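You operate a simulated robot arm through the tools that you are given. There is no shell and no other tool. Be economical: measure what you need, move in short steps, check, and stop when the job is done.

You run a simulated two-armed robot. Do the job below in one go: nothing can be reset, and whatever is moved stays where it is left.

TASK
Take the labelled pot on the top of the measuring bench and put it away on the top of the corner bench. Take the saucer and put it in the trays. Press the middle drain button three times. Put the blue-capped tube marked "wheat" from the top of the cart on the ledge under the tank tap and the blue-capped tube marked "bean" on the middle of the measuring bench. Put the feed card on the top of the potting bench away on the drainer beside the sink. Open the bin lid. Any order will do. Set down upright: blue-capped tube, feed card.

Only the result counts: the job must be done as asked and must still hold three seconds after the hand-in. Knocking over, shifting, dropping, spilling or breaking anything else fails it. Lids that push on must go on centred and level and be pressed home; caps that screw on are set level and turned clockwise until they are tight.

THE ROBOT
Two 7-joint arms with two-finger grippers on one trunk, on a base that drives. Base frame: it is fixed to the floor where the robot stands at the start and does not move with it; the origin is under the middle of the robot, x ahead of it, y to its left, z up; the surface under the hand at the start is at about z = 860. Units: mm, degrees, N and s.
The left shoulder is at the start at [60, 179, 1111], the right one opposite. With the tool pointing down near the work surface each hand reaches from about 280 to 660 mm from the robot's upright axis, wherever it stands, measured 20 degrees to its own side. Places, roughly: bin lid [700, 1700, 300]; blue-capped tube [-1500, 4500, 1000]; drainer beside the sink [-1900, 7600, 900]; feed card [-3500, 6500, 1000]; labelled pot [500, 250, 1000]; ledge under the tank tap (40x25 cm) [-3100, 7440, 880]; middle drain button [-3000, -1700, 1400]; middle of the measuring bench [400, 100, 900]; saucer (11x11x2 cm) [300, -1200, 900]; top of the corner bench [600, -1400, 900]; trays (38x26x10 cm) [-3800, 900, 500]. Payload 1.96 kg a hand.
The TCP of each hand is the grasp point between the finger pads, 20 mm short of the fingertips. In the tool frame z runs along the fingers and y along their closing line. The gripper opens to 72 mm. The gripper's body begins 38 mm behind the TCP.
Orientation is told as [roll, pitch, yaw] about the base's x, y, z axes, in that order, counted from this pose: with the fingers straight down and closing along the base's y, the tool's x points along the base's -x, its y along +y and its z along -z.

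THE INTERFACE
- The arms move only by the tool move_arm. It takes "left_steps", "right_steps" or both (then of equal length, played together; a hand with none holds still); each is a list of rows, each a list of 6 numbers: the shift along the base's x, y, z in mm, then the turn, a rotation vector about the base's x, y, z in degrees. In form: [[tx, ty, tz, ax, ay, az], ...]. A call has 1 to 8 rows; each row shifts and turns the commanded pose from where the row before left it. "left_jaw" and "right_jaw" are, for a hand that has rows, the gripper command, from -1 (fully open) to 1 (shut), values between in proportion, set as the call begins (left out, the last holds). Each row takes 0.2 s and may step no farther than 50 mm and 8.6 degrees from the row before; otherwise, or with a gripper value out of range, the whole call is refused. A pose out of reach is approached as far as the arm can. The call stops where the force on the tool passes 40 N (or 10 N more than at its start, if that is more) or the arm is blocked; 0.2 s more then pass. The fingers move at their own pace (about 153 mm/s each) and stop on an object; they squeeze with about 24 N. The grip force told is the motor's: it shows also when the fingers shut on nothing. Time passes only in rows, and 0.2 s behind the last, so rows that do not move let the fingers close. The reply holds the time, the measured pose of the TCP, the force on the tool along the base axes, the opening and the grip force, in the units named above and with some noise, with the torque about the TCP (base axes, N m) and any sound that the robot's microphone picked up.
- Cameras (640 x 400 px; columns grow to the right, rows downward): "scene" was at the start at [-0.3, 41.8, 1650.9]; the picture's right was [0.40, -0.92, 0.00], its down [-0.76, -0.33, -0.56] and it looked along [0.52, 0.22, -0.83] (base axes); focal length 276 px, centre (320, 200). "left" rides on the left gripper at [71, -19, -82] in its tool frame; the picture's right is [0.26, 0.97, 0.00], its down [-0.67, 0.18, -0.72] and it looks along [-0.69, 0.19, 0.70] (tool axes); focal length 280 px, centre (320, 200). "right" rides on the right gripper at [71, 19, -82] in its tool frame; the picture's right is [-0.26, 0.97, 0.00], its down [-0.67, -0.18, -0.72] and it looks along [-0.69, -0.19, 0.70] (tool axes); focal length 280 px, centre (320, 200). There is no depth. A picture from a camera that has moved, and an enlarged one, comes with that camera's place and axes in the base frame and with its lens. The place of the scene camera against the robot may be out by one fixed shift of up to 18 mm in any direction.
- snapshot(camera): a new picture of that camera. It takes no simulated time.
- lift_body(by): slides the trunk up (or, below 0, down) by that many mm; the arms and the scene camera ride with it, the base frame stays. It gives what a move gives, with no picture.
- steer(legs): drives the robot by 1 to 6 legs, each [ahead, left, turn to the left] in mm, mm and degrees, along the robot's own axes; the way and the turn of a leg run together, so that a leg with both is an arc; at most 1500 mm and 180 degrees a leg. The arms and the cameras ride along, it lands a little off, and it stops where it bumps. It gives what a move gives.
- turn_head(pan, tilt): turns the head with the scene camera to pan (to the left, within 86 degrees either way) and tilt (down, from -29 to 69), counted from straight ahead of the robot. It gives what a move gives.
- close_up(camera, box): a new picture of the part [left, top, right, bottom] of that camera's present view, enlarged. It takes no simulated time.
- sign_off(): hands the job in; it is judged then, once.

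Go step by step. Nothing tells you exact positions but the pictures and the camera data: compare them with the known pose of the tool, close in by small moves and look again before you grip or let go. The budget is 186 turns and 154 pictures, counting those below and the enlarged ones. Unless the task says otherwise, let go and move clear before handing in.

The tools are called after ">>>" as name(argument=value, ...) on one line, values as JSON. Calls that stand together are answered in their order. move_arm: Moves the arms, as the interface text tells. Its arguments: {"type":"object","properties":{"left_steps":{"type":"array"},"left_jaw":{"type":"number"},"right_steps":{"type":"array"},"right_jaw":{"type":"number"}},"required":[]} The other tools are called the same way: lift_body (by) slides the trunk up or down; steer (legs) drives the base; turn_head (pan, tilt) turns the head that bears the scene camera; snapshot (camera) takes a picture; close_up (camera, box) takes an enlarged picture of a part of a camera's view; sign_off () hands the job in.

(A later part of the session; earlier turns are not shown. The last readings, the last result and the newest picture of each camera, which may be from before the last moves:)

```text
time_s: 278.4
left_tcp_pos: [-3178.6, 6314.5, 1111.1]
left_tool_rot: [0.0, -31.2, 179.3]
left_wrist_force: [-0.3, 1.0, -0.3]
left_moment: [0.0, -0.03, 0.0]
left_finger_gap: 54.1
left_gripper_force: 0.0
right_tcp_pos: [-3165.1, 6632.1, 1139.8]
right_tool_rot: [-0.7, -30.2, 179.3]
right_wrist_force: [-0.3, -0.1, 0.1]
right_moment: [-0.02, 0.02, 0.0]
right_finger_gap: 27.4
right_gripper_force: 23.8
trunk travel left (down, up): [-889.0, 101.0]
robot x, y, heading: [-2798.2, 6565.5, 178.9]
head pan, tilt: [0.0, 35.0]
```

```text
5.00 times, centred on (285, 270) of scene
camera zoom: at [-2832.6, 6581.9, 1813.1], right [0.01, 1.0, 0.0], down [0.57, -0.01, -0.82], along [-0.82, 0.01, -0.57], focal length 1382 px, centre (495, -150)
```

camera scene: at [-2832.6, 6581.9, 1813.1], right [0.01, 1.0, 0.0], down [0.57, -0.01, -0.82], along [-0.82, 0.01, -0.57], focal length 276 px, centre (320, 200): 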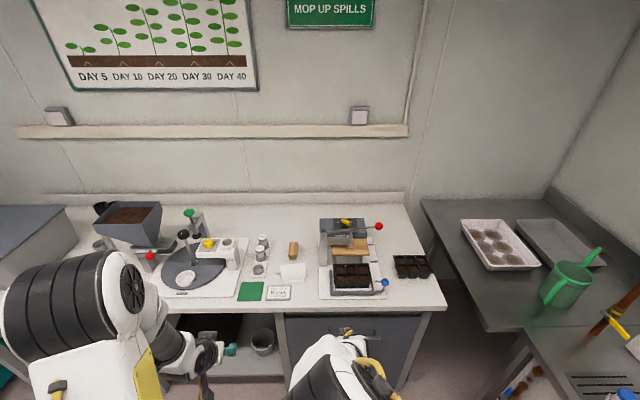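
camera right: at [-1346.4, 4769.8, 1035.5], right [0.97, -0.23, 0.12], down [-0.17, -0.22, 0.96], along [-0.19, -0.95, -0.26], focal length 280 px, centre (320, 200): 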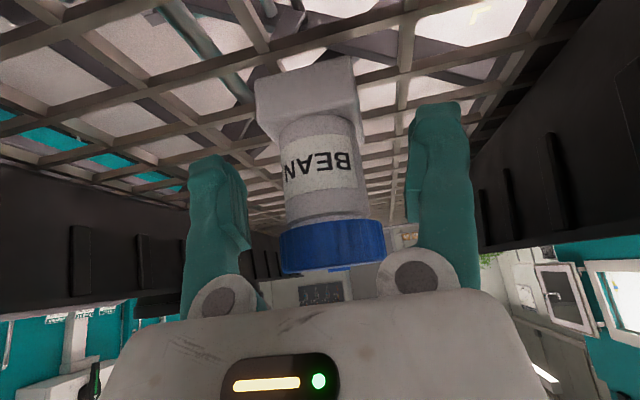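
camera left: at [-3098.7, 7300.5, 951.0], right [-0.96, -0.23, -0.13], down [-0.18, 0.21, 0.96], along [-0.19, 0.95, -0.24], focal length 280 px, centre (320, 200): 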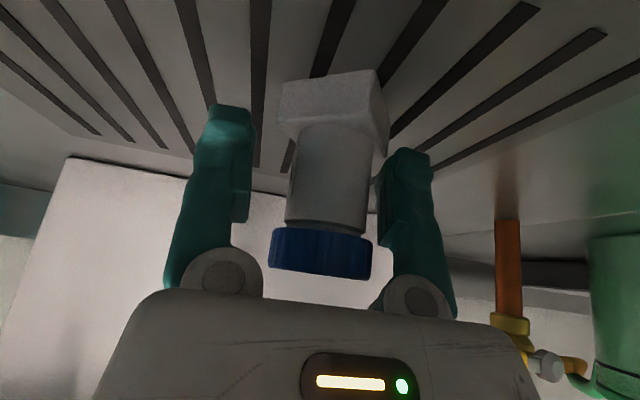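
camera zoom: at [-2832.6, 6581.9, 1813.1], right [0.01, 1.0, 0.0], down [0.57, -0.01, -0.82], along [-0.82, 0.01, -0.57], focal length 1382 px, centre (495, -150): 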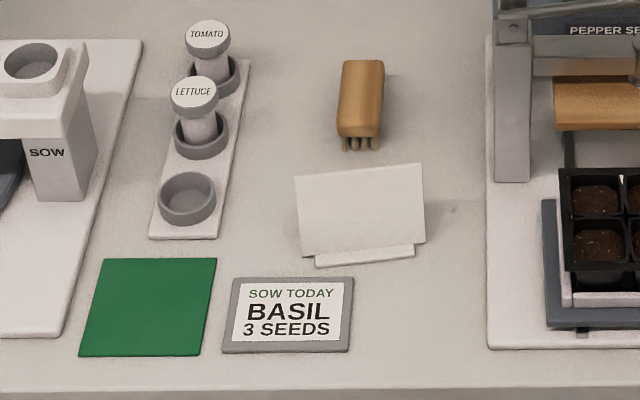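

The standing blank-backed card on a small foot at about [-3575, 6480] is the feed card. I set the left hand vertical and turn it to pinch across the card's thickness.

>>> move_arm(left_steps=[[0, 10, 10, 0, -7.8, 0], [0, 10, 10, 0, -7.8, 0], [0, 10, 10, 0, -7.8, 0], [0, 10, 10, 0, -7.8, 0], [0, 10, 0, 0, 0, -8.1], [0, 10, 0, 0, 0, -8.1], [0, 10, 0, 0, 0, -8.1], [0, 10, 0, 0, 0, -8.1]], left_jaw=0)

>>> move_arm(left_steps=[[0, 5, 0, 0, 0, -8.1], [0, 5, 0, 0, 0, -8.1], [-10, 0, 0, 0, 0, -8.1], [-10, 0, 0, 0, 0, -8.1], [-10, 0, 0, 0, 0, -8.1], [-10, 0, 0, 0, 0, -8.1], [0, 0, 0, 0, 0, 0]])

>>> steer(legs=[[270, -10, 0]])

>>> snapshot(camera="left")

```text
time_s: 280.2
left_tcp_pos: [-3179.6, 6395.4, 1149.8]
left_tool_rot: [-0.3, 0.0, 147.0]
left_wrist_force: [0.0, -0.2, 0.4]
left_moment: [0.01, 0.03, 0.0]
left_finger_gap: 36.1
left_gripper_force: 0.1
right_tcp_pos: [-3164.6, 6633.3, 1139.7]
right_tool_rot: [-0.7, -30.1, 179.4]
right_wrist_force: [-0.5, -0.4, 0.2]
right_moment: [0.01, 0.04, 0.05]
right_finger_gap: 27.1
right_gripper_force: 24.4
trunk travel left (down, up): [-889.0, 101.0]
robot x, y, heading: [-2796.4, 6567.4, 179.2]
head pan, tilt: [0.0, 35.0]
```

```text
time_s: 281.8
left_tcp_pos: [-3219.2, 6405.9, 1150.9]
left_tool_rot: [-0.3, 0.0, 98.4]
left_wrist_force: [-0.3, -0.8, -0.5]
left_moment: [0.03, 0.03, 0.02]
left_finger_gap: 36.1
left_gripper_force: 0.0
right_tcp_pos: [-3165.6, 6633.2, 1139.7]
right_tool_rot: [-0.8, -30.1, 179.4]
right_wrist_force: [0.2, -0.3, -0.8]
right_moment: [0.04, -0.01, 0.0]
right_finger_gap: 27.1
right_gripper_force: 24.0
trunk travel left (down, up): [-889.0, 101.0]
robot x, y, heading: [-2796.1, 6566.3, 179.3]
head pan, tilt: [0.0, 35.0]
```

```text
time_s: 283.7
left_tcp_pos: [-3491.3, 6417.4, 1151.9]
left_tool_rot: [-0.1, 0.0, 98.6]
left_wrist_force: [0.3, 0.0, -0.5]
left_moment: [0.0, 0.02, -0.01]
left_finger_gap: 36.0
left_gripper_force: 0.0
right_tcp_pos: [-3436.8, 6644.2, 1140.4]
right_tool_rot: [-0.8, -30.3, 179.6]
right_wrist_force: [0.3, -0.5, -0.2]
right_moment: [0.0, 0.03, 0.0]
right_finger_gap: 26.9
right_gripper_force: 24.3
trunk travel left (down, up): [-889.0, 101.0]
robot x, y, heading: [-3070.8, 6583.8, 179.7]
head pan, tilt: [0.0, 35.0]
```

```text
22 pictures are left
camera left: at [-3460.1, 6350.1, 1232.8], right [-0.92, -0.4, 0.0], down [-0.28, 0.64, 0.71], along [-0.29, 0.66, -0.7], focal length 280 px, centre (320, 200)
```

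left: 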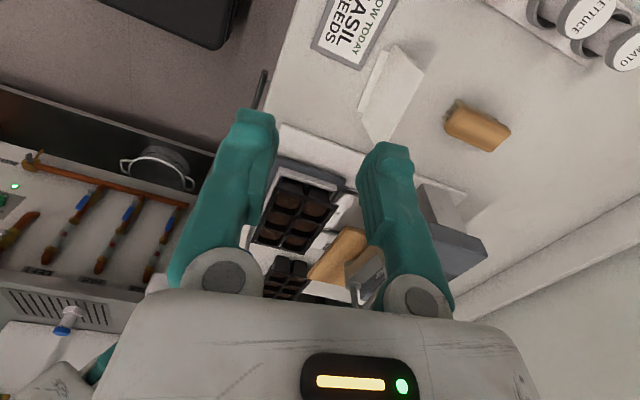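

I need a closer look to fix its position; I edge forward and lower the hand partway.

>>> steer(legs=[[55, 0, 0]])

>>> move_arm(left_steps=[[-10, 6, -35, 0, 0, 0], [-10, 6, -35, 0, 0, 0], [-10, 6, -35, 0, 0, 0], [-10, 5, -30, 0, 0, 0], [0, 0, 0, 0, 0, 0]])

>>> snapshot(camera="left")

```text
time_s: 284.6
left_tcp_pos: [-3540.0, 6417.6, 1154.2]
left_tool_rot: [0.0, 0.0, 98.6]
left_wrist_force: [-0.6, 0.8, 0.4]
left_moment: [-0.02, 0.03, 0.02]
left_finger_gap: 35.9
left_gripper_force: 0.1
right_tcp_pos: [-3486.5, 6645.6, 1141.1]
right_tool_rot: [-0.7, -30.4, 179.6]
right_wrist_force: [1.4, -0.2, 0.0]
right_moment: [-0.01, 0.01, -0.01]
right_finger_gap: 27.1
right_gripper_force: 24.1
trunk travel left (down, up): [-889.0, 101.0]
robot x, y, heading: [-3127.0, 6578.0, 179.6]
head pan, tilt: [0.0, 35.0]
```

```text
time_s: 285.8
left_tcp_pos: [-3583.7, 6441.0, 1018.3]
left_tool_rot: [-0.2, -0.1, 98.5]
left_wrist_force: [0.0, -0.6, -0.7]
left_moment: [0.02, 0.0, 0.02]
left_finger_gap: 36.0
left_gripper_force: 0.1
right_tcp_pos: [-3490.9, 6646.4, 1141.5]
right_tool_rot: [-0.6, -30.1, 179.6]
right_wrist_force: [0.0, -0.3, 0.1]
right_moment: [-0.01, 0.01, -0.03]
right_finger_gap: 27.0
right_gripper_force: 24.1
trunk travel left (down, up): [-889.0, 101.0]
robot x, y, heading: [-3124.2, 6578.8, 179.3]
head pan, tilt: [0.0, 35.0]
```

```text
21 pictures are left
camera left: at [-3552.7, 6373.7, 1099.5], right [-0.91, -0.4, 0.0], down [-0.28, 0.64, 0.71], along [-0.29, 0.65, -0.7], focal length 280 px, centre (320, 200)
```

left: 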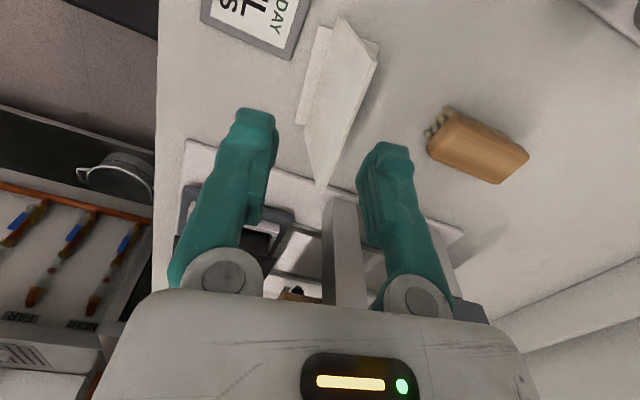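

The card's top edge runs from [-3598, 6405] to [-3612, 6505] at z≈950. I move over its middle and start down.

>>> move_arm(left_steps=[[-11, 7, 0, 0, 0, 0], [-10, 7, 0, 0, 0, 0], [0, 0, -25, 0, 0, 0], [0, 0, -15, 0, 0, 0], [0, 0, 0, 0, 0, 0]])

>>> snapshot(camera="left")

```text
time_s: 287.0
left_tcp_pos: [-3604.6, 6455.8, 975.7]
left_tool_rot: [-0.3, -0.1, 98.5]
left_wrist_force: [0.4, 0.1, 0.6]
left_moment: [0.0, -0.01, -0.01]
left_finger_gap: 35.9
left_gripper_force: 0.1
right_tcp_pos: [-3490.9, 6645.3, 1138.2]
right_tool_rot: [-0.6, -30.1, 179.6]
right_wrist_force: [-0.1, -0.8, -0.8]
right_moment: [-0.02, 0.03, 0.02]
right_finger_gap: 26.8
right_gripper_force: 23.8
trunk travel left (down, up): [-889.0, 101.0]
robot x, y, heading: [-3127.3, 6580.4, 179.3]
head pan, tilt: [0.0, 35.0]
```

```text
20 pictures are left
camera left: at [-3574.3, 6388.2, 1057.3], right [-0.91, -0.4, 0.0], down [-0.29, 0.64, 0.71], along [-0.29, 0.65, -0.7], focal length 280 px, centre (320, 200)
```

left: 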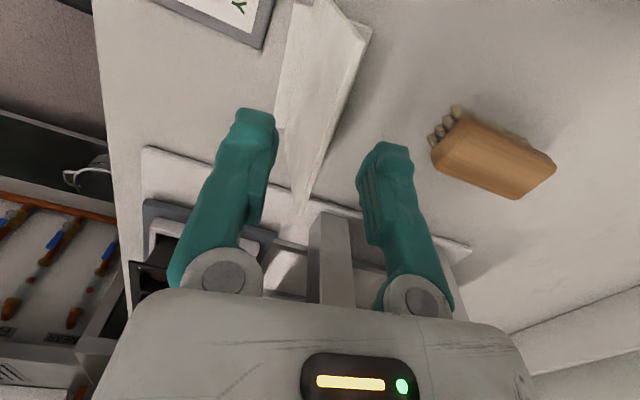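

Consistent: the card lies between the fingers. Go down 37 mm and close.

>>> move_arm(left_steps=[[-1, -1, -15, 0, 0, 0], [0, 0, -15, 0, 0, 0], [0, 0, -7, 0, 0, 0], [0, 0, 0, 0, 0, 0]])

>>> move_arm(left_steps=[[0, 0, 0, 0, 0, 0], [0, 0, 0, 0, 0, 0], [0, 0, 0, 0, 0, 0]], left_jaw=1)

>>> move_arm(left_steps=[[0, 0, 10, 0, 0, 0], [0, 0, 30, 0, 0, 0], [0, 0, 40, 0, 0, 0], [20, 0, 40, 0, 0, 0], [20, 0, 40, 0, 0, 0], [0, 0, 0, 0, 0, 0]])

>>> snapshot(camera="left")

```text
time_s: 288.0
left_tcp_pos: [-3607.9, 6454.9, 938.9]
left_tool_rot: [-0.3, 0.0, 98.6]
left_wrist_force: [0.4, 0.0, 0.4]
left_moment: [0.03, -0.05, 0.02]
left_finger_gap: 36.1
left_gripper_force: 0.0
right_tcp_pos: [-3492.1, 6645.0, 1139.5]
right_tool_rot: [-0.7, -30.1, 179.6]
right_wrist_force: [0.1, 0.0, 0.1]
right_moment: [0.03, 0.04, 0.0]
right_finger_gap: 26.9
right_gripper_force: 23.7
trunk travel left (down, up): [-889.0, 101.0]
robot x, y, heading: [-3121.7, 6580.4, 179.2]
head pan, tilt: [0.0, 35.0]
```

```text
time_s: 288.8
left_tcp_pos: [-3606.7, 6455.6, 938.9]
left_tool_rot: [-0.4, 0.0, 98.6]
left_wrist_force: [0.5, 1.4, 1.0]
left_moment: [0.04, -0.07, -0.02]
left_finger_gap: 5.7
left_gripper_force: 24.3
right_tcp_pos: [-3491.4, 6643.7, 1138.9]
right_tool_rot: [-0.7, -30.1, 179.6]
right_wrist_force: [-0.6, -0.2, -0.5]
right_moment: [0.02, -0.01, 0.03]
right_finger_gap: 26.9
right_gripper_force: 23.9
trunk travel left (down, up): [-889.0, 101.0]
robot x, y, heading: [-3125.4, 6585.1, 179.2]
head pan, tilt: [0.0, 35.0]
```

```text
time_s: 290.2
left_tcp_pos: [-3567.4, 6455.7, 1097.5]
left_tool_rot: [-0.4, -0.1, 98.6]
left_wrist_force: [-0.9, -0.5, -0.3]
left_moment: [-0.02, -0.02, 0.0]
left_finger_gap: 6.1
left_gripper_force: 24.1
right_tcp_pos: [-3492.5, 6644.7, 1138.8]
right_tool_rot: [-0.7, -30.0, 179.6]
right_wrist_force: [-1.0, 0.1, -0.1]
right_moment: [0.0, -0.01, -0.01]
right_finger_gap: 26.7
right_gripper_force: 24.0
trunk travel left (down, up): [-889.0, 101.0]
robot x, y, heading: [-3126.4, 6583.2, 179.2]
head pan, tilt: [0.0, 35.0]
```

```text
19 pictures are left
camera left: at [-3537.0, 6387.6, 1179.8], right [-0.91, -0.4, -0.01], down [-0.29, 0.64, 0.71], along [-0.28, 0.65, -0.7], focal length 280 px, centre (320, 200)
```

left: 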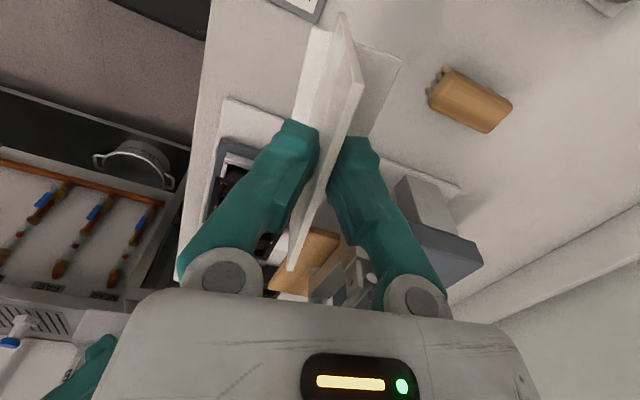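

The card is held upright. I back off, turn to the sink counter, and look at the drainer.

>>> steer(legs=[[-350, 0, 0], [0, 0, -89.5], [100, -900, 0]])

>>> turn_head(pan=5, tilt=38)

>>> snapshot(camera="scene")

```text
time_s: 300.7
left_tcp_pos: [-2010.7, 7113.4, 1099.3]
left_tool_rot: [-0.3, 0.0, 9.3]
left_wrist_force: [-0.8, -0.9, -0.5]
left_moment: [-0.02, -0.01, -0.01]
left_finger_gap: 6.2
left_gripper_force: 24.1
right_tcp_pos: [-1821.0, 7039.8, 1138.2]
right_tool_rot: [-0.7, -30.1, 90.2]
right_wrist_force: [0.7, 1.0, -0.6]
right_moment: [0.0, -0.01, 0.0]
right_finger_gap: 26.8
right_gripper_force: 24.0
trunk travel left (down, up): [-889.0, 101.0]
robot x, y, heading: [-1879.3, 6678.2, 89.9]
head pan, tilt: [0.0, 35.0]
```

```text
time_s: 301.3
left_tcp_pos: [-2009.8, 7112.5, 1098.4]
left_tool_rot: [-0.4, 0.0, 9.3]
left_wrist_force: [0.5, -0.4, 0.3]
left_moment: [0.01, -0.01, 0.0]
left_finger_gap: 6.0
left_gripper_force: 23.5
right_tcp_pos: [-1820.6, 7038.6, 1139.9]
right_tool_rot: [-0.7, -30.1, 90.2]
right_wrist_force: [0.3, -0.2, -1.4]
right_moment: [-0.02, -0.02, -0.02]
right_finger_gap: 26.5
right_gripper_force: 23.6
trunk travel left (down, up): [-889.0, 101.0]
robot x, y, heading: [-1880.1, 6669.2, 90.0]
head pan, tilt: [5.0, 38.0]
```

```text
18 pictures are left
camera scene: at [-1892.6, 6711.6, 1808.6], right [1.0, 0.09, 0.0], down [0.05, -0.61, -0.79], along [-0.07, 0.79, -0.62], focal length 276 px, centre (320, 200)
```

scene: 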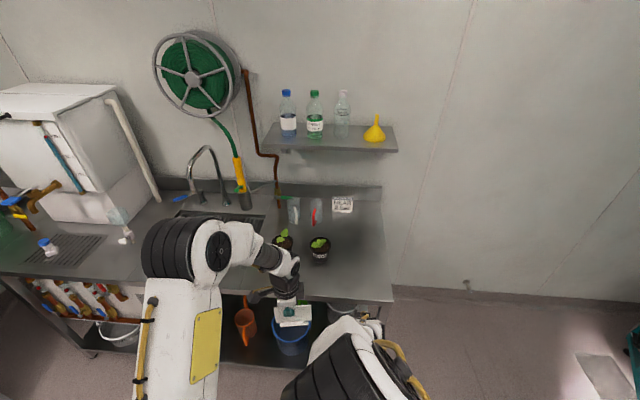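

>>> close_up(camera="scene", box=[230, 180, 410, 330])

```text
2.67 times, centred on (320, 255) of scene
camera zoom: at [-1892.6, 6711.6, 1808.6], right [1.0, 0.09, 0.0], down [0.05, -0.61, -0.79], along [-0.07, 0.79, -0.62], focal length 737 px, centre (320, 53)
```

zoom: 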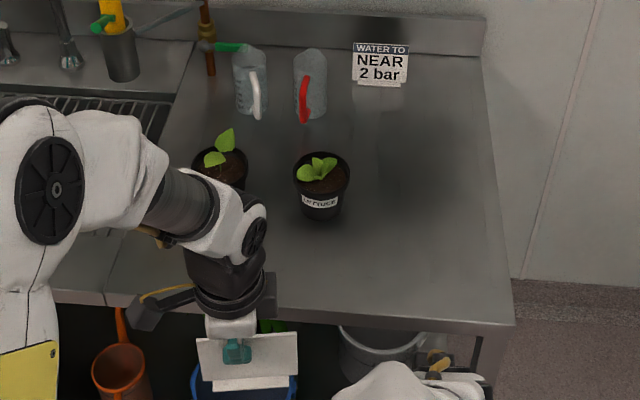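

There's free drainer space right of the lettuce pot. I drive so the card comes over about [-1805, 7410].

>>> steer(legs=[[270, -205, 0]])

>>> move_arm(left_steps=[[0, 10, -35, 0, 0, 0], [0, 10, -35, 0, 0, 0], [0, 5, -30, 0, 0, 0], [0, 0, -20, 0, 0, 0], [0, 0, 0, 0, 0, 0]])

>>> close_up(camera="scene", box=[170, 150, 410, 330])

```text
time_s: 303.6
left_tcp_pos: [-1809.9, 7385.0, 1098.9]
left_tool_rot: [-0.2, 0.0, 9.4]
left_wrist_force: [1.4, -0.3, -0.4]
left_moment: [-0.01, 0.0, -0.03]
left_finger_gap: 6.0
left_gripper_force: 23.6
right_tcp_pos: [-1620.0, 7311.0, 1139.1]
right_tool_rot: [-0.7, -30.1, 90.4]
right_wrist_force: [0.4, -0.3, -0.2]
right_moment: [-0.03, 0.0, -0.02]
right_finger_gap: 26.6
right_gripper_force: 23.7
trunk travel left (down, up): [-889.0, 101.0]
robot x, y, heading: [-1676.9, 6943.0, 90.2]
head pan, tilt: [5.0, 38.0]
```

```text
time_s: 304.8
left_tcp_pos: [-1808.5, 7409.7, 977.4]
left_tool_rot: [-0.3, 0.0, 9.5]
left_wrist_force: [0.7, 0.0, -0.5]
left_moment: [0.04, -0.02, 0.06]
left_finger_gap: 6.0
left_gripper_force: 23.7
right_tcp_pos: [-1618.6, 7311.4, 1140.2]
right_tool_rot: [-0.7, -30.1, 90.4]
right_wrist_force: [-0.6, -0.5, -0.1]
right_moment: [0.03, -0.01, -0.02]
right_finger_gap: 26.5
right_gripper_force: 24.4
trunk travel left (down, up): [-889.0, 101.0]
robot x, y, heading: [-1673.1, 6942.3, 90.0]
head pan, tilt: [5.0, 38.0]
```

```text
2.22 times, centred on (290, 240) of scene
camera zoom: at [-1690.0, 6983.7, 1808.6], right [1.0, 0.09, 0.0], down [0.06, -0.61, -0.79], along [-0.07, 0.78, -0.62], focal length 614 px, centre (387, 111)
```

zoom: 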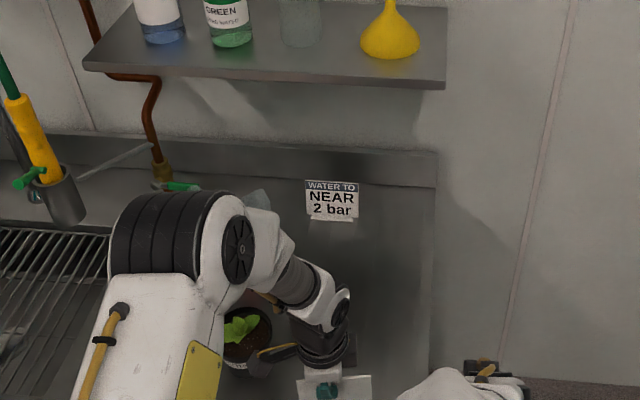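

The card is over the drainer. I move in 20 mm more and lower to contact.

>>> move_arm(left_steps=[[0, 10, -8, 0, 0, 0], [0, 10, -8, 0, 0, 0], [0, 0, -8, 0, 0, 0], [0, 0, -4, 0, 0, 0], [0, 0, 0, 0, 0, 0]])

>>> move_arm(left_steps=[[0, 0, -3, 0, 0, 0], [0, 0, -2, 0, 0, 0], [0, 0, -2, 0, 0, 0], [0, 0, 0, 0, 0, 0]])

```text
time_s: 306.0
left_tcp_pos: [-1808.9, 7429.5, 949.1]
left_tool_rot: [-0.2, 0.0, 9.3]
left_wrist_force: [-1.0, 3.6, 19.0]
left_moment: [0.04, -0.02, 0.03]
left_finger_gap: 5.8
left_gripper_force: 23.9
right_tcp_pos: [-1618.8, 7309.7, 1139.9]
right_tool_rot: [-0.8, -30.1, 90.4]
right_wrist_force: [0.0, -0.9, -0.3]
right_moment: [0.04, 0.03, -0.01]
right_finger_gap: 26.5
right_gripper_force: 24.0
trunk travel left (down, up): [-889.0, 101.0]
robot x, y, heading: [-1673.8, 6942.8, 90.3]
head pan, tilt: [5.0, 38.0]
```

```text
time_s: 307.0
left_tcp_pos: [-1808.9, 7429.7, 944.1]
left_tool_rot: [-0.2, 0.0, 9.3]
left_wrist_force: [-1.1, 4.7, 18.9]
left_moment: [0.07, 0.02, 0.03]
left_finger_gap: 6.1
left_gripper_force: 24.2
right_tcp_pos: [-1618.9, 7309.5, 1139.6]
right_tool_rot: [-0.8, -30.2, 90.5]
right_wrist_force: [-0.1, -0.1, -0.6]
right_moment: [-0.03, -0.01, 0.01]
right_finger_gap: 26.3
right_gripper_force: 23.5
trunk travel left (down, up): [-889.0, 101.0]
robot x, y, heading: [-1679.2, 6948.8, 90.0]
head pan, tilt: [5.0, 38.0]
```

Seated. Release and rise straight up.

>>> move_arm(left_steps=[[0, 0, 1, 0, 0, 0], [0, 0, 0, 0, 0, 0]])

>>> move_arm(left_steps=[[0, 0, 0, 0, 0, 0], [0, 0, 0, 0, 0, 0], [0, 0, 20, 0, 0, 0], [0, 0, 35, 0, 0, 0], [0, 0, 40, 0, 0, 0], [0, -20, 40, 0, 0, 0]], left_jaw=0.1)

>>> snapshot(camera="left")

```text
time_s: 307.6
left_tcp_pos: [-1809.3, 7430.3, 944.5]
left_tool_rot: [-0.5, 0.0, 9.4]
left_wrist_force: [-0.3, 1.6, 5.1]
left_moment: [0.01, -0.01, 0.03]
left_finger_gap: 5.9
left_gripper_force: 23.8
right_tcp_pos: [-1618.4, 7311.3, 1139.7]
right_tool_rot: [-0.7, -30.1, 90.4]
right_wrist_force: [-0.3, -0.2, -0.3]
right_moment: [0.02, 0.02, -0.03]
right_finger_gap: 26.5
right_gripper_force: 24.3
trunk travel left (down, up): [-889.0, 101.0]
robot x, y, heading: [-1677.1, 6944.0, 90.2]
head pan, tilt: [5.0, 38.0]
```

```text
time_s: 309.0
left_tcp_pos: [-1809.8, 7406.1, 1081.2]
left_tool_rot: [-0.2, 0.0, 9.4]
left_wrist_force: [-0.6, 0.1, 0.0]
left_moment: [0.03, 0.0, 0.0]
left_finger_gap: 32.2
left_gripper_force: 0.0
right_tcp_pos: [-1618.9, 7310.0, 1139.5]
right_tool_rot: [-0.8, -30.2, 90.5]
right_wrist_force: [-0.5, 0.4, -0.6]
right_moment: [0.04, -0.01, 0.03]
right_finger_gap: 26.2
right_gripper_force: 23.9
trunk travel left (down, up): [-889.0, 101.0]
robot x, y, heading: [-1680.7, 6947.4, 90.5]
head pan, tilt: [5.0, 38.0]
```

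```text
15 pictures are left
camera left: at [-1874.6, 7376.0, 1162.2], right [-0.42, 0.91, 0.0], down [0.64, 0.29, 0.71], along [0.65, 0.29, -0.7], focal length 280 px, centre (320, 200)
```

left: 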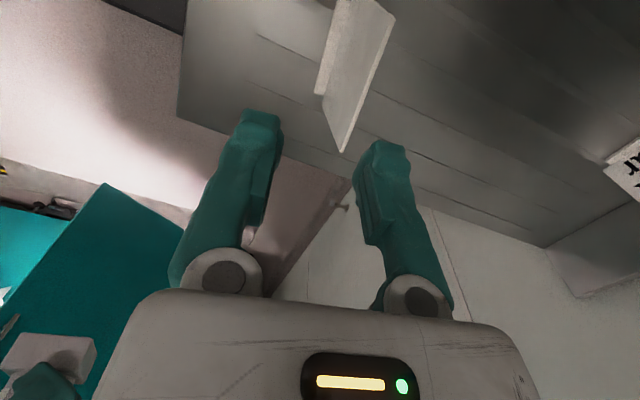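

The feed card stands on the drainer. Now I take the bean tube back to the measuring bench along the clear corridor.

>>> steer(legs=[[-350, 0, 0], [-1150, 800, 0], [-1500, 0, 0], [-1100, 0, 0], [-1100, -1000, 0], [0, 0, -90]])

>>> steer(legs=[[860, -800, 0], [50, -640, 0]])

```text
time_s: 341.0
left_tcp_pos: [-1087.6, 1791.5, 1080.9]
left_tool_rot: [-0.3, 0.0, -82.8]
left_wrist_force: [0.1, 0.0, -0.4]
left_moment: [-0.02, 0.03, -0.02]
left_finger_gap: 32.5
left_gripper_force: 0.0
right_tcp_pos: [-1191.2, 1604.5, 1140.3]
right_tool_rot: [-0.6, -30.1, -1.9]
right_wrist_force: [0.4, 0.8, -0.9]
right_moment: [0.0, 0.0, -0.02]
right_finger_gap: 24.8
right_gripper_force: 24.0
trunk travel left (down, up): [-889.0, 101.0]
robot x, y, heading: [-1557.7, 1677.4, -2.0]
head pan, tilt: [5.0, 38.0]
```

```text
time_s: 350.1
left_tcp_pos: [-221.5, 342.2, 1080.6]
left_tool_rot: [-0.3, 0.0, -82.1]
left_wrist_force: [-0.8, -1.4, -0.4]
left_moment: [0.01, 0.01, 0.02]
left_finger_gap: 32.2
left_gripper_force: 0.0
right_tcp_pos: [-323.4, 153.2, 1140.4]
right_tool_rot: [-0.7, -30.1, -1.0]
right_wrist_force: [-1.4, -1.0, -1.0]
right_moment: [0.05, -0.02, -0.01]
right_finger_gap: 24.5
right_gripper_force: 24.2
trunk travel left (down, up): [-889.0, 101.0]
robot x, y, heading: [-687.5, 221.4, -1.1]
head pan, tilt: [5.0, 38.0]
```

>>> steer(legs=[[660, -55, 1]])

>>> snapshot(camera="right")

```text
time_s: 353.7
left_tcp_pos: [428.4, 294.8, 1080.8]
left_tool_rot: [-0.4, 0.0, -80.4]
left_wrist_force: [0.0, 0.5, 0.5]
left_moment: [0.0, 0.0, -0.05]
left_finger_gap: 32.2
left_gripper_force: 0.1
right_tcp_pos: [332.0, 105.3, 1140.6]
right_tool_rot: [-0.7, -30.1, 0.5]
right_wrist_force: [0.4, 0.0, -0.8]
right_moment: [0.03, -0.02, 0.0]
right_finger_gap: 24.3
right_gripper_force: 24.3
trunk travel left (down, up): [-889.0, 101.0]
robot x, y, heading: [-39.0, 160.1, 0.3]
head pan, tilt: [5.0, 38.0]
```

```text
14 pictures are left
camera right: at [229.6, 123.6, 1175.0], right [0.22, 0.97, 0.12], down [0.23, -0.17, 0.96], along [0.95, -0.19, -0.26], focal length 280 px, centre (320, 200)
```

right: 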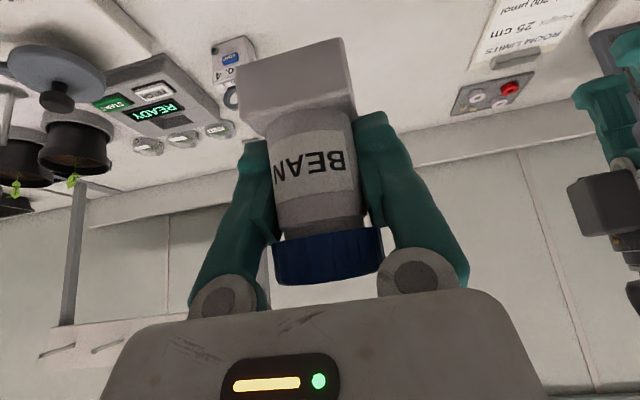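

The bean tube is creeping a little in the grip with its foot toward me, so I correct the pitch by 8° and set it down promptly at about [400, 102].

>>> move_arm(right_steps=[[12, 0, -30, 0, -4, 0], [12, 0, -35, 0, -4, 0], [12, 0, -35, 0, 0, 0], [12, 0, -35, 0, 0, 0], [10, 0, -35, 0, 0, 0], [10, -2, -25, 0, 0, 0], [0, 0, 0, 0, 0, 0]])

>>> move_arm(right_steps=[[0, 0, -6, 0, 0, 0], [0, 0, -6, 0, 0, 0], [0, 0, -5, 0, 0, 0], [0, 0, -4, 0, 0, 0], [0, 0, 0, 0, 0, 0]])

>>> snapshot(camera="right")

```text
time_s: 355.3
left_tcp_pos: [428.0, 296.2, 1081.3]
left_tool_rot: [-0.3, 0.0, -80.4]
left_wrist_force: [0.4, -0.2, -0.1]
left_moment: [0.03, 0.0, 0.03]
left_finger_gap: 32.7
left_gripper_force: 0.1
right_tcp_pos: [400.4, 101.8, 942.2]
right_tool_rot: [-0.8, -38.1, 0.5]
right_wrist_force: [-0.3, -0.2, -0.1]
right_moment: [-0.01, -0.01, 0.01]
right_finger_gap: 24.5
right_gripper_force: 24.2
trunk travel left (down, up): [-889.0, 101.0]
robot x, y, heading: [-36.0, 158.5, 0.2]
head pan, tilt: [5.0, 38.0]
```

```text
time_s: 356.5
left_tcp_pos: [429.0, 295.2, 1080.6]
left_tool_rot: [-0.3, 0.1, -80.4]
left_wrist_force: [0.2, -0.2, -0.3]
left_moment: [0.04, 0.02, 0.03]
left_finger_gap: 32.4
left_gripper_force: 0.1
right_tcp_pos: [399.9, 102.5, 922.8]
right_tool_rot: [-0.8, -38.1, 0.6]
right_wrist_force: [0.2, -0.5, -0.4]
right_moment: [-0.02, 0.0, 0.0]
right_finger_gap: 24.2
right_gripper_force: 24.0
trunk travel left (down, up): [-889.0, 101.0]
robot x, y, heading: [-33.8, 163.0, 0.1]
head pan, tilt: [5.0, 38.0]
```

```text
13 pictures are left
camera right: at [294.3, 121.8, 943.8], right [0.2, 0.97, 0.15], down [0.09, -0.17, 0.98], along [0.97, -0.19, -0.12], focal length 280 px, centre (320, 200)
```

right: 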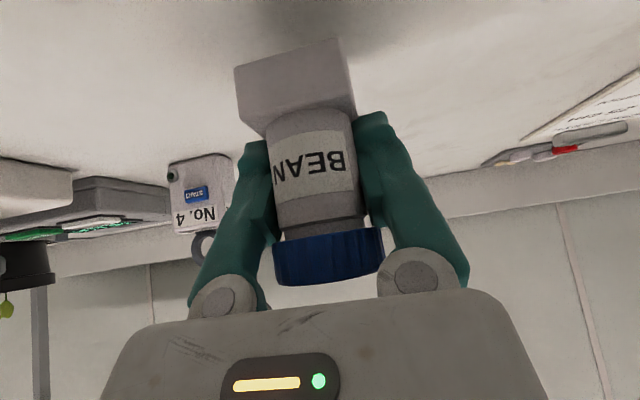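

Close to the bench. Keep lowering until it touches.

>>> move_arm(right_steps=[[0, 0, -3, 0, 0, 0], [0, 0, -3, 0, 0, 0], [0, 0, -2, 0, 0, 0], [0, 0, 0, 0, 0, 0]])

>>> move_arm(right_steps=[[0, 0, -2, 0, 0, 0], [0, 0, -2, 0, 0, 0], [0, 0, -2, 0, 0, 0], [0, 0, 0, 0, 0, 0]])

```text
time_s: 357.5
left_tcp_pos: [428.6, 294.1, 1079.9]
left_tool_rot: [-0.3, 0.0, -80.5]
left_wrist_force: [0.0, 0.3, -0.3]
left_moment: [0.01, 0.01, -0.01]
left_finger_gap: 32.5
left_gripper_force: 0.0
right_tcp_pos: [400.7, 101.0, 916.0]
right_tool_rot: [-0.8, -38.1, 0.7]
right_wrist_force: [0.2, 0.5, -0.7]
right_moment: [-0.01, -0.01, 0.01]
right_finger_gap: 24.1
right_gripper_force: 24.0
trunk travel left (down, up): [-889.0, 101.0]
robot x, y, heading: [-36.0, 157.3, 0.2]
head pan, tilt: [5.0, 38.0]
```

```text
time_s: 358.5
left_tcp_pos: [428.9, 296.1, 1079.6]
left_tool_rot: [-0.3, 0.1, -80.5]
left_wrist_force: [0.7, -1.2, 0.0]
left_moment: [-0.04, 0.02, 0.01]
left_finger_gap: 32.3
left_gripper_force: 0.0
right_tcp_pos: [400.2, 102.8, 910.0]
right_tool_rot: [-0.8, -38.1, 0.6]
right_wrist_force: [0.0, -0.6, 0.3]
right_moment: [0.0, -0.01, -0.01]
right_finger_gap: 24.0
right_gripper_force: 23.7
trunk travel left (down, up): [-889.0, 101.0]
robot x, y, heading: [-36.1, 158.3, 0.5]
head pan, tilt: [5.0, 38.0]
```

>>> move_arm(right_steps=[[0, 0, -2, 0, 0, 0], [0, 0, -2, 0, 0, 0], [0, 0, -2, 0, 0, 0], [0, 0, 0, 0, 0, 0]])

>>> move_arm(right_steps=[[0, 0, -1.5, 0, 0, 0], [0, 0, -1.5, 0, 0, 0], [0, 0, -1.5, 0, 0, 0], [0, 0, 0, 0, 0, 0]])

```text
time_s: 359.5
left_tcp_pos: [429.3, 294.6, 1079.9]
left_tool_rot: [-0.4, 0.0, -80.3]
left_wrist_force: [0.0, 0.4, -0.8]
left_moment: [0.04, 0.02, -0.02]
left_finger_gap: 32.5
left_gripper_force: 0.1
right_tcp_pos: [400.2, 101.2, 904.5]
right_tool_rot: [-0.9, -38.1, 0.8]
right_wrist_force: [0.1, 0.1, 0.0]
right_moment: [0.02, 0.0, 0.0]
right_finger_gap: 24.2
right_gripper_force: 23.9
trunk travel left (down, up): [-889.0, 101.0]
robot x, y, heading: [-37.0, 163.2, 0.3]
head pan, tilt: [5.0, 38.0]
```

```text
time_s: 360.5
left_tcp_pos: [429.6, 294.3, 1080.1]
left_tool_rot: [-0.4, 0.0, -80.3]
left_wrist_force: [0.6, -0.1, 0.7]
left_moment: [0.02, 0.0, 0.01]
left_finger_gap: 32.5
left_gripper_force: 0.0
right_tcp_pos: [399.3, 101.0, 900.6]
right_tool_rot: [-0.8, -38.2, 0.6]
right_wrist_force: [0.8, 0.8, 3.6]
right_moment: [0.07, 0.1, -0.01]
right_finger_gap: 24.1
right_gripper_force: 24.2
trunk travel left (down, up): [-889.0, 101.0]
robot x, y, heading: [-33.0, 157.8, 0.7]
head pan, tilt: [5.0, 38.0]
```

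Contact. A touch more to seat the foot flat, then look.

>>> move_arm(right_steps=[[0, 0, -1, 0, 0, 0], [0, 0, -1, 0, 0, 0], [0, 0, 0, 0, 0, 0]])

>>> snapshot(camera="right")

```text
time_s: 361.3
left_tcp_pos: [427.7, 295.2, 1082.6]
left_tool_rot: [-0.1, 0.1, -80.4]
left_wrist_force: [-0.4, -0.1, 0.5]
left_moment: [0.01, -0.03, -0.02]
left_finger_gap: 32.6
left_gripper_force: 0.0
right_tcp_pos: [399.7, 102.3, 899.0]
right_tool_rot: [-0.6, -38.4, 0.6]
right_wrist_force: [3.7, -3.2, 27.2]
right_moment: [0.14, 0.36, 0.03]
right_finger_gap: 23.9
right_gripper_force: 24.0
trunk travel left (down, up): [-889.0, 101.0]
robot x, y, heading: [-34.4, 162.4, 0.4]
head pan, tilt: [5.0, 38.0]
```

```text
12 pictures are left
camera right: at [294.0, 121.2, 919.5], right [0.2, 0.97, 0.15], down [0.09, -0.17, 0.98], along [0.98, -0.19, -0.12], focal length 280 px, centre (320, 200)
```

right: 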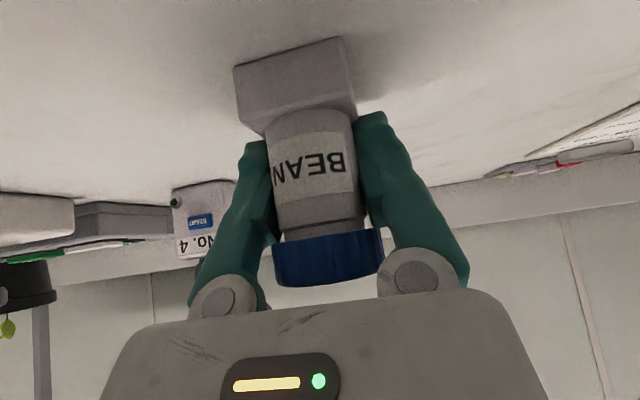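

Relieve pressure and release.

>>> move_arm(right_steps=[[0, 0, 1.5, 0, 0, 0], [0, 0, 0, 0, 0, 0]])

>>> move_arm(right_steps=[[0, 0, 0, 0, 0, 0], [0, 0, 0, 0, 0, 0], [0, 0, 0, 0, 0, 0]], right_jaw=-0.5)

>>> move_arm(right_steps=[[-12, 0, 15, 0, 0, 0], [-14, 0, 18, 0, 0, 0], [-20, 0, 25, 0, 0, 0], [-25, 0, 30, 0, 0, 0], [-20, -10, 40, 0, 0, 0], [0, -20, 40, 0, 0, 0]])

>>> snapshot(camera="right")

```text
time_s: 361.9
left_tcp_pos: [428.6, 294.6, 1080.7]
left_tool_rot: [-0.2, 0.0, -80.5]
left_wrist_force: [-0.1, 0.2, -0.4]
left_moment: [-0.01, 0.02, 0.0]
left_finger_gap: 32.5
left_gripper_force: 0.1
right_tcp_pos: [398.4, 102.6, 899.2]
right_tool_rot: [-0.8, -38.1, 0.6]
right_wrist_force: [2.6, -1.5, 13.1]
right_moment: [0.19, -0.01, -0.06]
right_finger_gap: 23.8
right_gripper_force: 23.8
trunk travel left (down, up): [-889.0, 101.0]
robot x, y, heading: [-34.7, 161.6, 0.3]
head pan, tilt: [5.0, 38.0]
```

```text
time_s: 362.7
left_tcp_pos: [429.4, 295.2, 1080.7]
left_tool_rot: [-0.4, 0.0, -80.4]
left_wrist_force: [-0.7, -0.6, -0.2]
left_moment: [0.01, -0.04, 0.0]
left_finger_gap: 32.3
left_gripper_force: 0.0
right_tcp_pos: [399.7, 101.8, 899.0]
right_tool_rot: [-0.8, -38.0, 0.7]
right_wrist_force: [-0.1, -0.2, 0.0]
right_moment: [0.02, 0.0, -0.03]
right_finger_gap: 54.1
right_gripper_force: 0.1
trunk travel left (down, up): [-889.0, 101.0]
robot x, y, heading: [-34.4, 160.1, 0.6]
head pan, tilt: [5.0, 38.0]
```

```text
time_s: 364.1
left_tcp_pos: [428.5, 293.8, 1080.4]
left_tool_rot: [-0.3, 0.2, -80.5]
left_wrist_force: [-0.4, -0.1, 0.3]
left_moment: [0.01, 0.03, -0.02]
left_finger_gap: 32.2
left_gripper_force: 0.2
right_tcp_pos: [313.7, 74.6, 1063.7]
right_tool_rot: [-0.8, -38.0, 0.7]
right_wrist_force: [0.3, 0.3, 0.3]
right_moment: [-0.05, 0.04, 0.01]
right_finger_gap: 53.8
right_gripper_force: 0.0
right hand out of reach, approached as far as the arm can: row 6
trunk travel left (down, up): [-889.0, 101.0]
robot x, y, heading: [-33.0, 161.7, -0.0]
head pan, tilt: [5.0, 38.0]
```

```text
11 pictures are left
camera right: at [207.7, 93.7, 1084.8], right [0.2, 0.97, 0.15], down [0.09, -0.17, 0.98], along [0.97, -0.19, -0.12], focal length 280 px, centre (320, 200)
```

right: 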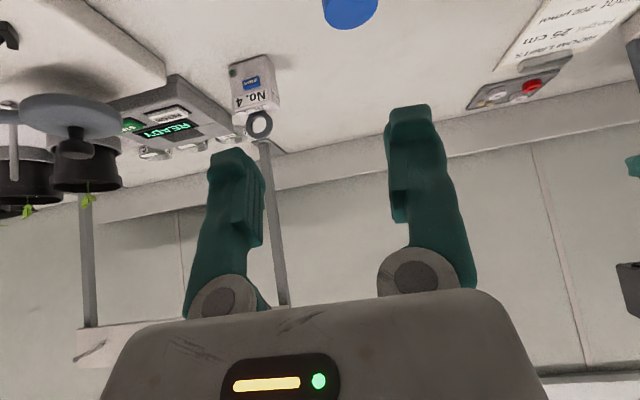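

Bean is set on the bench. Now the bin: back away and drive left to look at it.

>>> steer(legs=[[-420, 0, 0], [0, 1300, 0]])

>>> turn_head(pan=5, tilt=40)

>>> snapshot(camera="scene")

```text
time_s: 372.8
left_tcp_pos: [-28.3, 1598.8, 1080.6]
left_tool_rot: [-0.4, 0.0, -78.9]
left_wrist_force: [-0.5, -0.1, 0.5]
left_moment: [0.02, -0.01, -0.02]
left_finger_gap: 32.6
left_gripper_force: 0.1
right_tcp_pos: [-136.4, 1376.4, 1063.6]
right_tool_rot: [-0.8, -38.0, 2.3]
right_wrist_force: [-0.9, -0.3, -0.3]
right_moment: [-0.01, -0.01, 0.03]
right_finger_gap: 54.0
right_gripper_force: 0.0
trunk travel left (down, up): [-889.0, 101.0]
robot x, y, heading: [-487.2, 1450.9, 2.1]
head pan, tilt: [5.0, 38.0]
```

```text
time_s: 373.4
left_tcp_pos: [-27.8, 1600.5, 1079.4]
left_tool_rot: [-0.3, 0.0, -78.8]
left_wrist_force: [0.0, 0.7, -0.3]
left_moment: [0.0, -0.01, 0.0]
left_finger_gap: 32.1
left_gripper_force: 0.1
right_tcp_pos: [-136.2, 1376.6, 1064.3]
right_tool_rot: [-0.8, -38.1, 2.2]
right_wrist_force: [0.8, 0.0, 0.1]
right_moment: [0.01, 0.02, -0.03]
right_finger_gap: 54.0
right_gripper_force: 0.1
trunk travel left (down, up): [-889.0, 101.0]
robot x, y, heading: [-487.4, 1452.2, 2.0]
head pan, tilt: [5.0, 40.0]
```

```text
10 pictures are left
camera scene: at [-469.3, 1472.9, 1805.6], right [0.12, -0.99, 0.0], down [-0.64, -0.08, -0.77], along [0.76, 0.09, -0.64], focal length 276 px, centre (320, 200)
```

scene: 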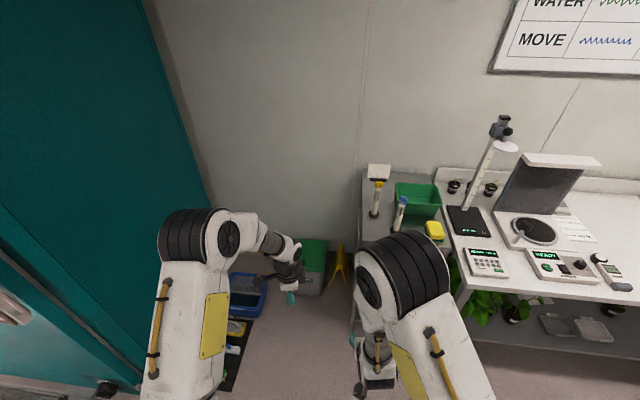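

The green-lidded bin stands near [720, 1665]. Zoom on it.

>>> close_up(camera="scene", box=[270, 215, 370, 315])

```text
4.00 times, centred on (320, 265) of scene
camera zoom: at [-469.3, 1472.9, 1805.6], right [0.12, -0.99, 0.0], down [-0.64, -0.08, -0.77], along [0.76, 0.09, -0.64], focal length 1106 px, centre (320, -60)
```

zoom: 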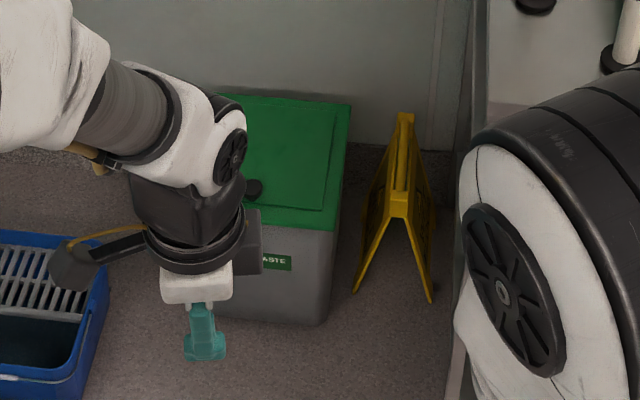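

The lid has a black knob near its front, hinged at the back wall side; knob ≈[654, 1718]. I turn the left hand square, then drive up to the bin.

>>> move_arm(left_steps=[[0, 0, 0, 0, 0, 8.2], [0, 0, 0, 0, 0, 8.2], [0, 0, 0, 0, 0, 8.2], [0, 0, 0, 0, 0, 8.2], [0, 0, 0, 0, 0, 8.2], [0, 0, 0, 0, 0, 8.2], [0, 0, 0, 0, 0, 8.2], [0, 0, 0, 0, 0, 8.2]], left_jaw=-0.6)

>>> move_arm(left_steps=[[0, 0, 0, 0, 0, 8.2], [0, 0, 0, 0, 0, 7.2], [0, 0, 0, 0, 0, 0]])

>>> steer(legs=[[100, 215, -2], [440, 0, 0]])

>>> lift_body(by=-400)

>>> snapshot(camera="left")

```text
time_s: 375.2
left_tcp_pos: [-27.8, 1599.6, 1080.6]
left_tool_rot: [-0.2, 0.0, -13.1]
left_wrist_force: [0.2, -0.4, 0.0]
left_moment: [-0.01, 0.04, 0.0]
left_finger_gap: 57.6
left_gripper_force: 0.0
right_tcp_pos: [-135.7, 1376.1, 1063.3]
right_tool_rot: [-0.9, -38.0, 2.3]
right_wrist_force: [-1.0, 0.5, 0.1]
right_moment: [-0.02, 0.01, -0.01]
right_finger_gap: 54.1
right_gripper_force: 0.2
trunk travel left (down, up): [-889.0, 101.0]
robot x, y, heading: [-487.9, 1451.2, 2.0]
head pan, tilt: [5.0, 40.0]
```

```text
time_s: 376.0
left_tcp_pos: [-28.1, 1599.4, 1079.7]
left_tool_rot: [-0.4, 0.0, 2.4]
left_wrist_force: [1.0, -0.2, 0.1]
left_moment: [-0.03, 0.0, 0.02]
left_finger_gap: 57.5
left_gripper_force: 0.0
right_tcp_pos: [-136.1, 1376.5, 1064.0]
right_tool_rot: [-0.8, -38.1, 2.4]
right_wrist_force: [-0.5, -0.1, -0.3]
right_moment: [0.01, -0.01, 0.01]
right_finger_gap: 54.0
right_gripper_force: 0.1
trunk travel left (down, up): [-889.0, 101.0]
robot x, y, heading: [-486.7, 1448.5, 2.0]
head pan, tilt: [5.0, 40.0]
```

```text
time_s: 380.1
left_tcp_pos: [507.5, 1800.0, 1080.8]
left_tool_rot: [-0.2, 0.0, 0.4]
left_wrist_force: [0.7, -0.7, -0.2]
left_moment: [-0.03, -0.02, 0.05]
left_finger_gap: 57.7
left_gripper_force: 0.2
right_tcp_pos: [392.3, 1582.6, 1064.3]
right_tool_rot: [-0.8, -38.1, 0.5]
right_wrist_force: [-0.1, 0.4, -0.6]
right_moment: [-0.02, 0.04, 0.01]
right_finger_gap: 54.0
right_gripper_force: 0.1
trunk travel left (down, up): [-889.0, 101.0]
robot x, y, heading: [45.3, 1668.9, 0.1]
head pan, tilt: [5.0, 40.0]
```

```text
time_s: 383.9
left_tcp_pos: [508.8, 1800.9, 679.9]
left_tool_rot: [-0.3, 0.1, 0.3]
left_wrist_force: [0.3, -0.8, -0.7]
left_moment: [0.01, 0.0, -0.04]
left_finger_gap: 57.3
left_gripper_force: 0.0
right_tcp_pos: [393.2, 1582.2, 663.5]
right_tool_rot: [-0.8, -38.1, 0.5]
right_wrist_force: [0.6, -0.5, 0.4]
right_moment: [0.02, -0.01, -0.02]
right_finger_gap: 54.1
right_gripper_force: 0.1
trunk travel left (down, up): [-489.0, 501.0]
robot x, y, heading: [44.9, 1668.8, 0.4]
head pan, tilt: [5.0, 40.0]
```

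```text
8 pictures are left
camera left: at [439.8, 1781.0, 761.0], right [-0.27, 0.96, 0.0], down [0.67, 0.19, 0.71], along [0.69, 0.19, -0.7], focal length 280 px, centre (320, 200)
```

left: 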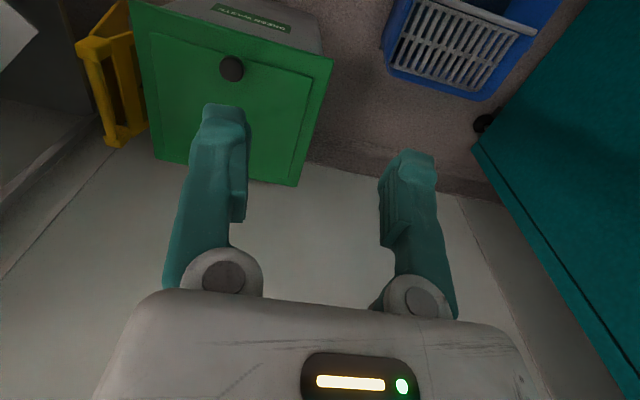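

Knob at about [622, 1702, 350], lid hinge near x≈845. I lower the trunk further, and move over the knob.

>>> lift_body(by=-275)

>>> move_arm(left_steps=[[28, -25, 0, 0, 0, 0], [28, -25, 0, 0, 0, 0], [28, -25, 0, 0, 0, 0], [28, -23, 0, 0, 0, 0], [0, 0, 0, 0, 0, 0]])

>>> snapshot(camera="left")

```text
time_s: 386.7
left_tcp_pos: [510.3, 1800.5, 405.1]
left_tool_rot: [-0.2, 0.0, 0.4]
left_wrist_force: [0.2, -0.6, -0.5]
left_moment: [-0.01, -0.03, 0.0]
left_finger_gap: 57.7
left_gripper_force: 0.0
right_tcp_pos: [393.6, 1582.2, 389.2]
right_tool_rot: [-0.8, -38.1, 0.5]
right_wrist_force: [-0.5, 0.3, -0.3]
right_moment: [-0.01, 0.01, 0.02]
right_finger_gap: 54.3
right_gripper_force: 0.0
trunk travel left (down, up): [-214.0, 776.0]
robot x, y, heading: [43.3, 1667.6, 0.6]
head pan, tilt: [5.0, 40.0]
```

```text
time_s: 387.9
left_tcp_pos: [621.8, 1702.7, 403.5]
left_tool_rot: [-0.3, 0.1, 0.3]
left_wrist_force: [0.0, 0.0, 0.1]
left_moment: [-0.03, 0.03, 0.03]
left_finger_gap: 57.7
left_gripper_force: 0.0
right_tcp_pos: [393.1, 1581.5, 388.7]
right_tool_rot: [-0.9, -38.2, 0.5]
right_wrist_force: [-0.3, 0.1, 0.5]
right_moment: [0.0, -0.01, 0.03]
right_finger_gap: 53.9
right_gripper_force: 0.1
trunk travel left (down, up): [-214.0, 776.0]
robot x, y, heading: [44.3, 1667.8, 0.3]
head pan, tilt: [5.0, 40.0]
```

```text
7 pictures are left
camera left: at [552.5, 1683.4, 485.0], right [-0.27, 0.96, 0.0], down [0.67, 0.19, 0.71], along [0.69, 0.19, -0.7], focal length 280 px, centre (320, 200)
```

left: 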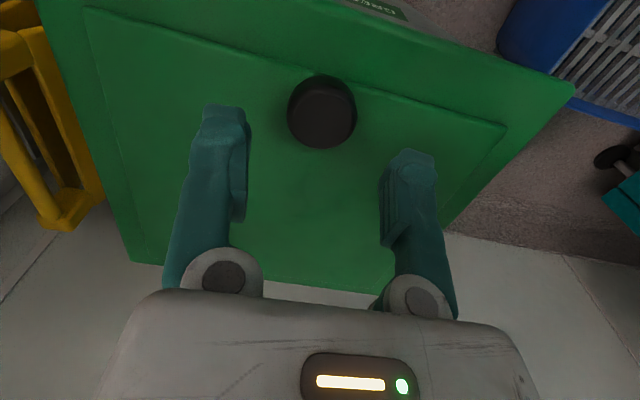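

Knob top is at [615, 1703, 366] with the lid surface near z≈333. I lower around the knob and grip it.

>>> move_arm(left_steps=[[-6, 0, -15, 0, 0, 0], [-1, 0, -20, 0, 0, 0], [0, 0, -10, 0, 0, 0], [0, 0, 0, 0, 0, 0]])

>>> move_arm(left_steps=[[0, 0, 0, 0, 0, 0], [0, 0, 0, 0, 0, 0], [0, 0, 0, 0, 0, 0]], left_jaw=1)

```text
time_s: 388.9
left_tcp_pos: [613.9, 1703.8, 360.8]
left_tool_rot: [-0.3, 0.0, 0.5]
left_wrist_force: [-0.4, 0.4, -0.5]
left_moment: [-0.03, -0.03, -0.01]
left_finger_gap: 57.5
left_gripper_force: 0.0
right_tcp_pos: [392.9, 1582.2, 388.5]
right_tool_rot: [-0.8, -38.1, 0.5]
right_wrist_force: [-0.3, -0.4, -0.2]
right_moment: [-0.03, -0.03, 0.01]
right_finger_gap: 54.0
right_gripper_force: 0.1
trunk travel left (down, up): [-214.0, 776.0]
robot x, y, heading: [46.5, 1668.0, 0.2]
head pan, tilt: [5.0, 40.0]
```

```text
time_s: 389.7
left_tcp_pos: [614.8, 1702.6, 360.2]
left_tool_rot: [-0.3, 0.0, 0.4]
left_wrist_force: [1.2, -1.9, 0.0]
left_moment: [-0.03, -0.02, 0.0]
left_finger_gap: 29.0
left_gripper_force: 24.3
right_tcp_pos: [393.8, 1580.4, 389.1]
right_tool_rot: [-0.9, -38.1, 0.5]
right_wrist_force: [-0.3, -1.4, -0.9]
right_moment: [0.0, -0.01, 0.01]
right_finger_gap: 54.0
right_gripper_force: 0.0
trunk travel left (down, up): [-214.0, 776.0]
robot x, y, heading: [47.5, 1663.7, 0.1]
head pan, tilt: [5.0, 40.0]
```

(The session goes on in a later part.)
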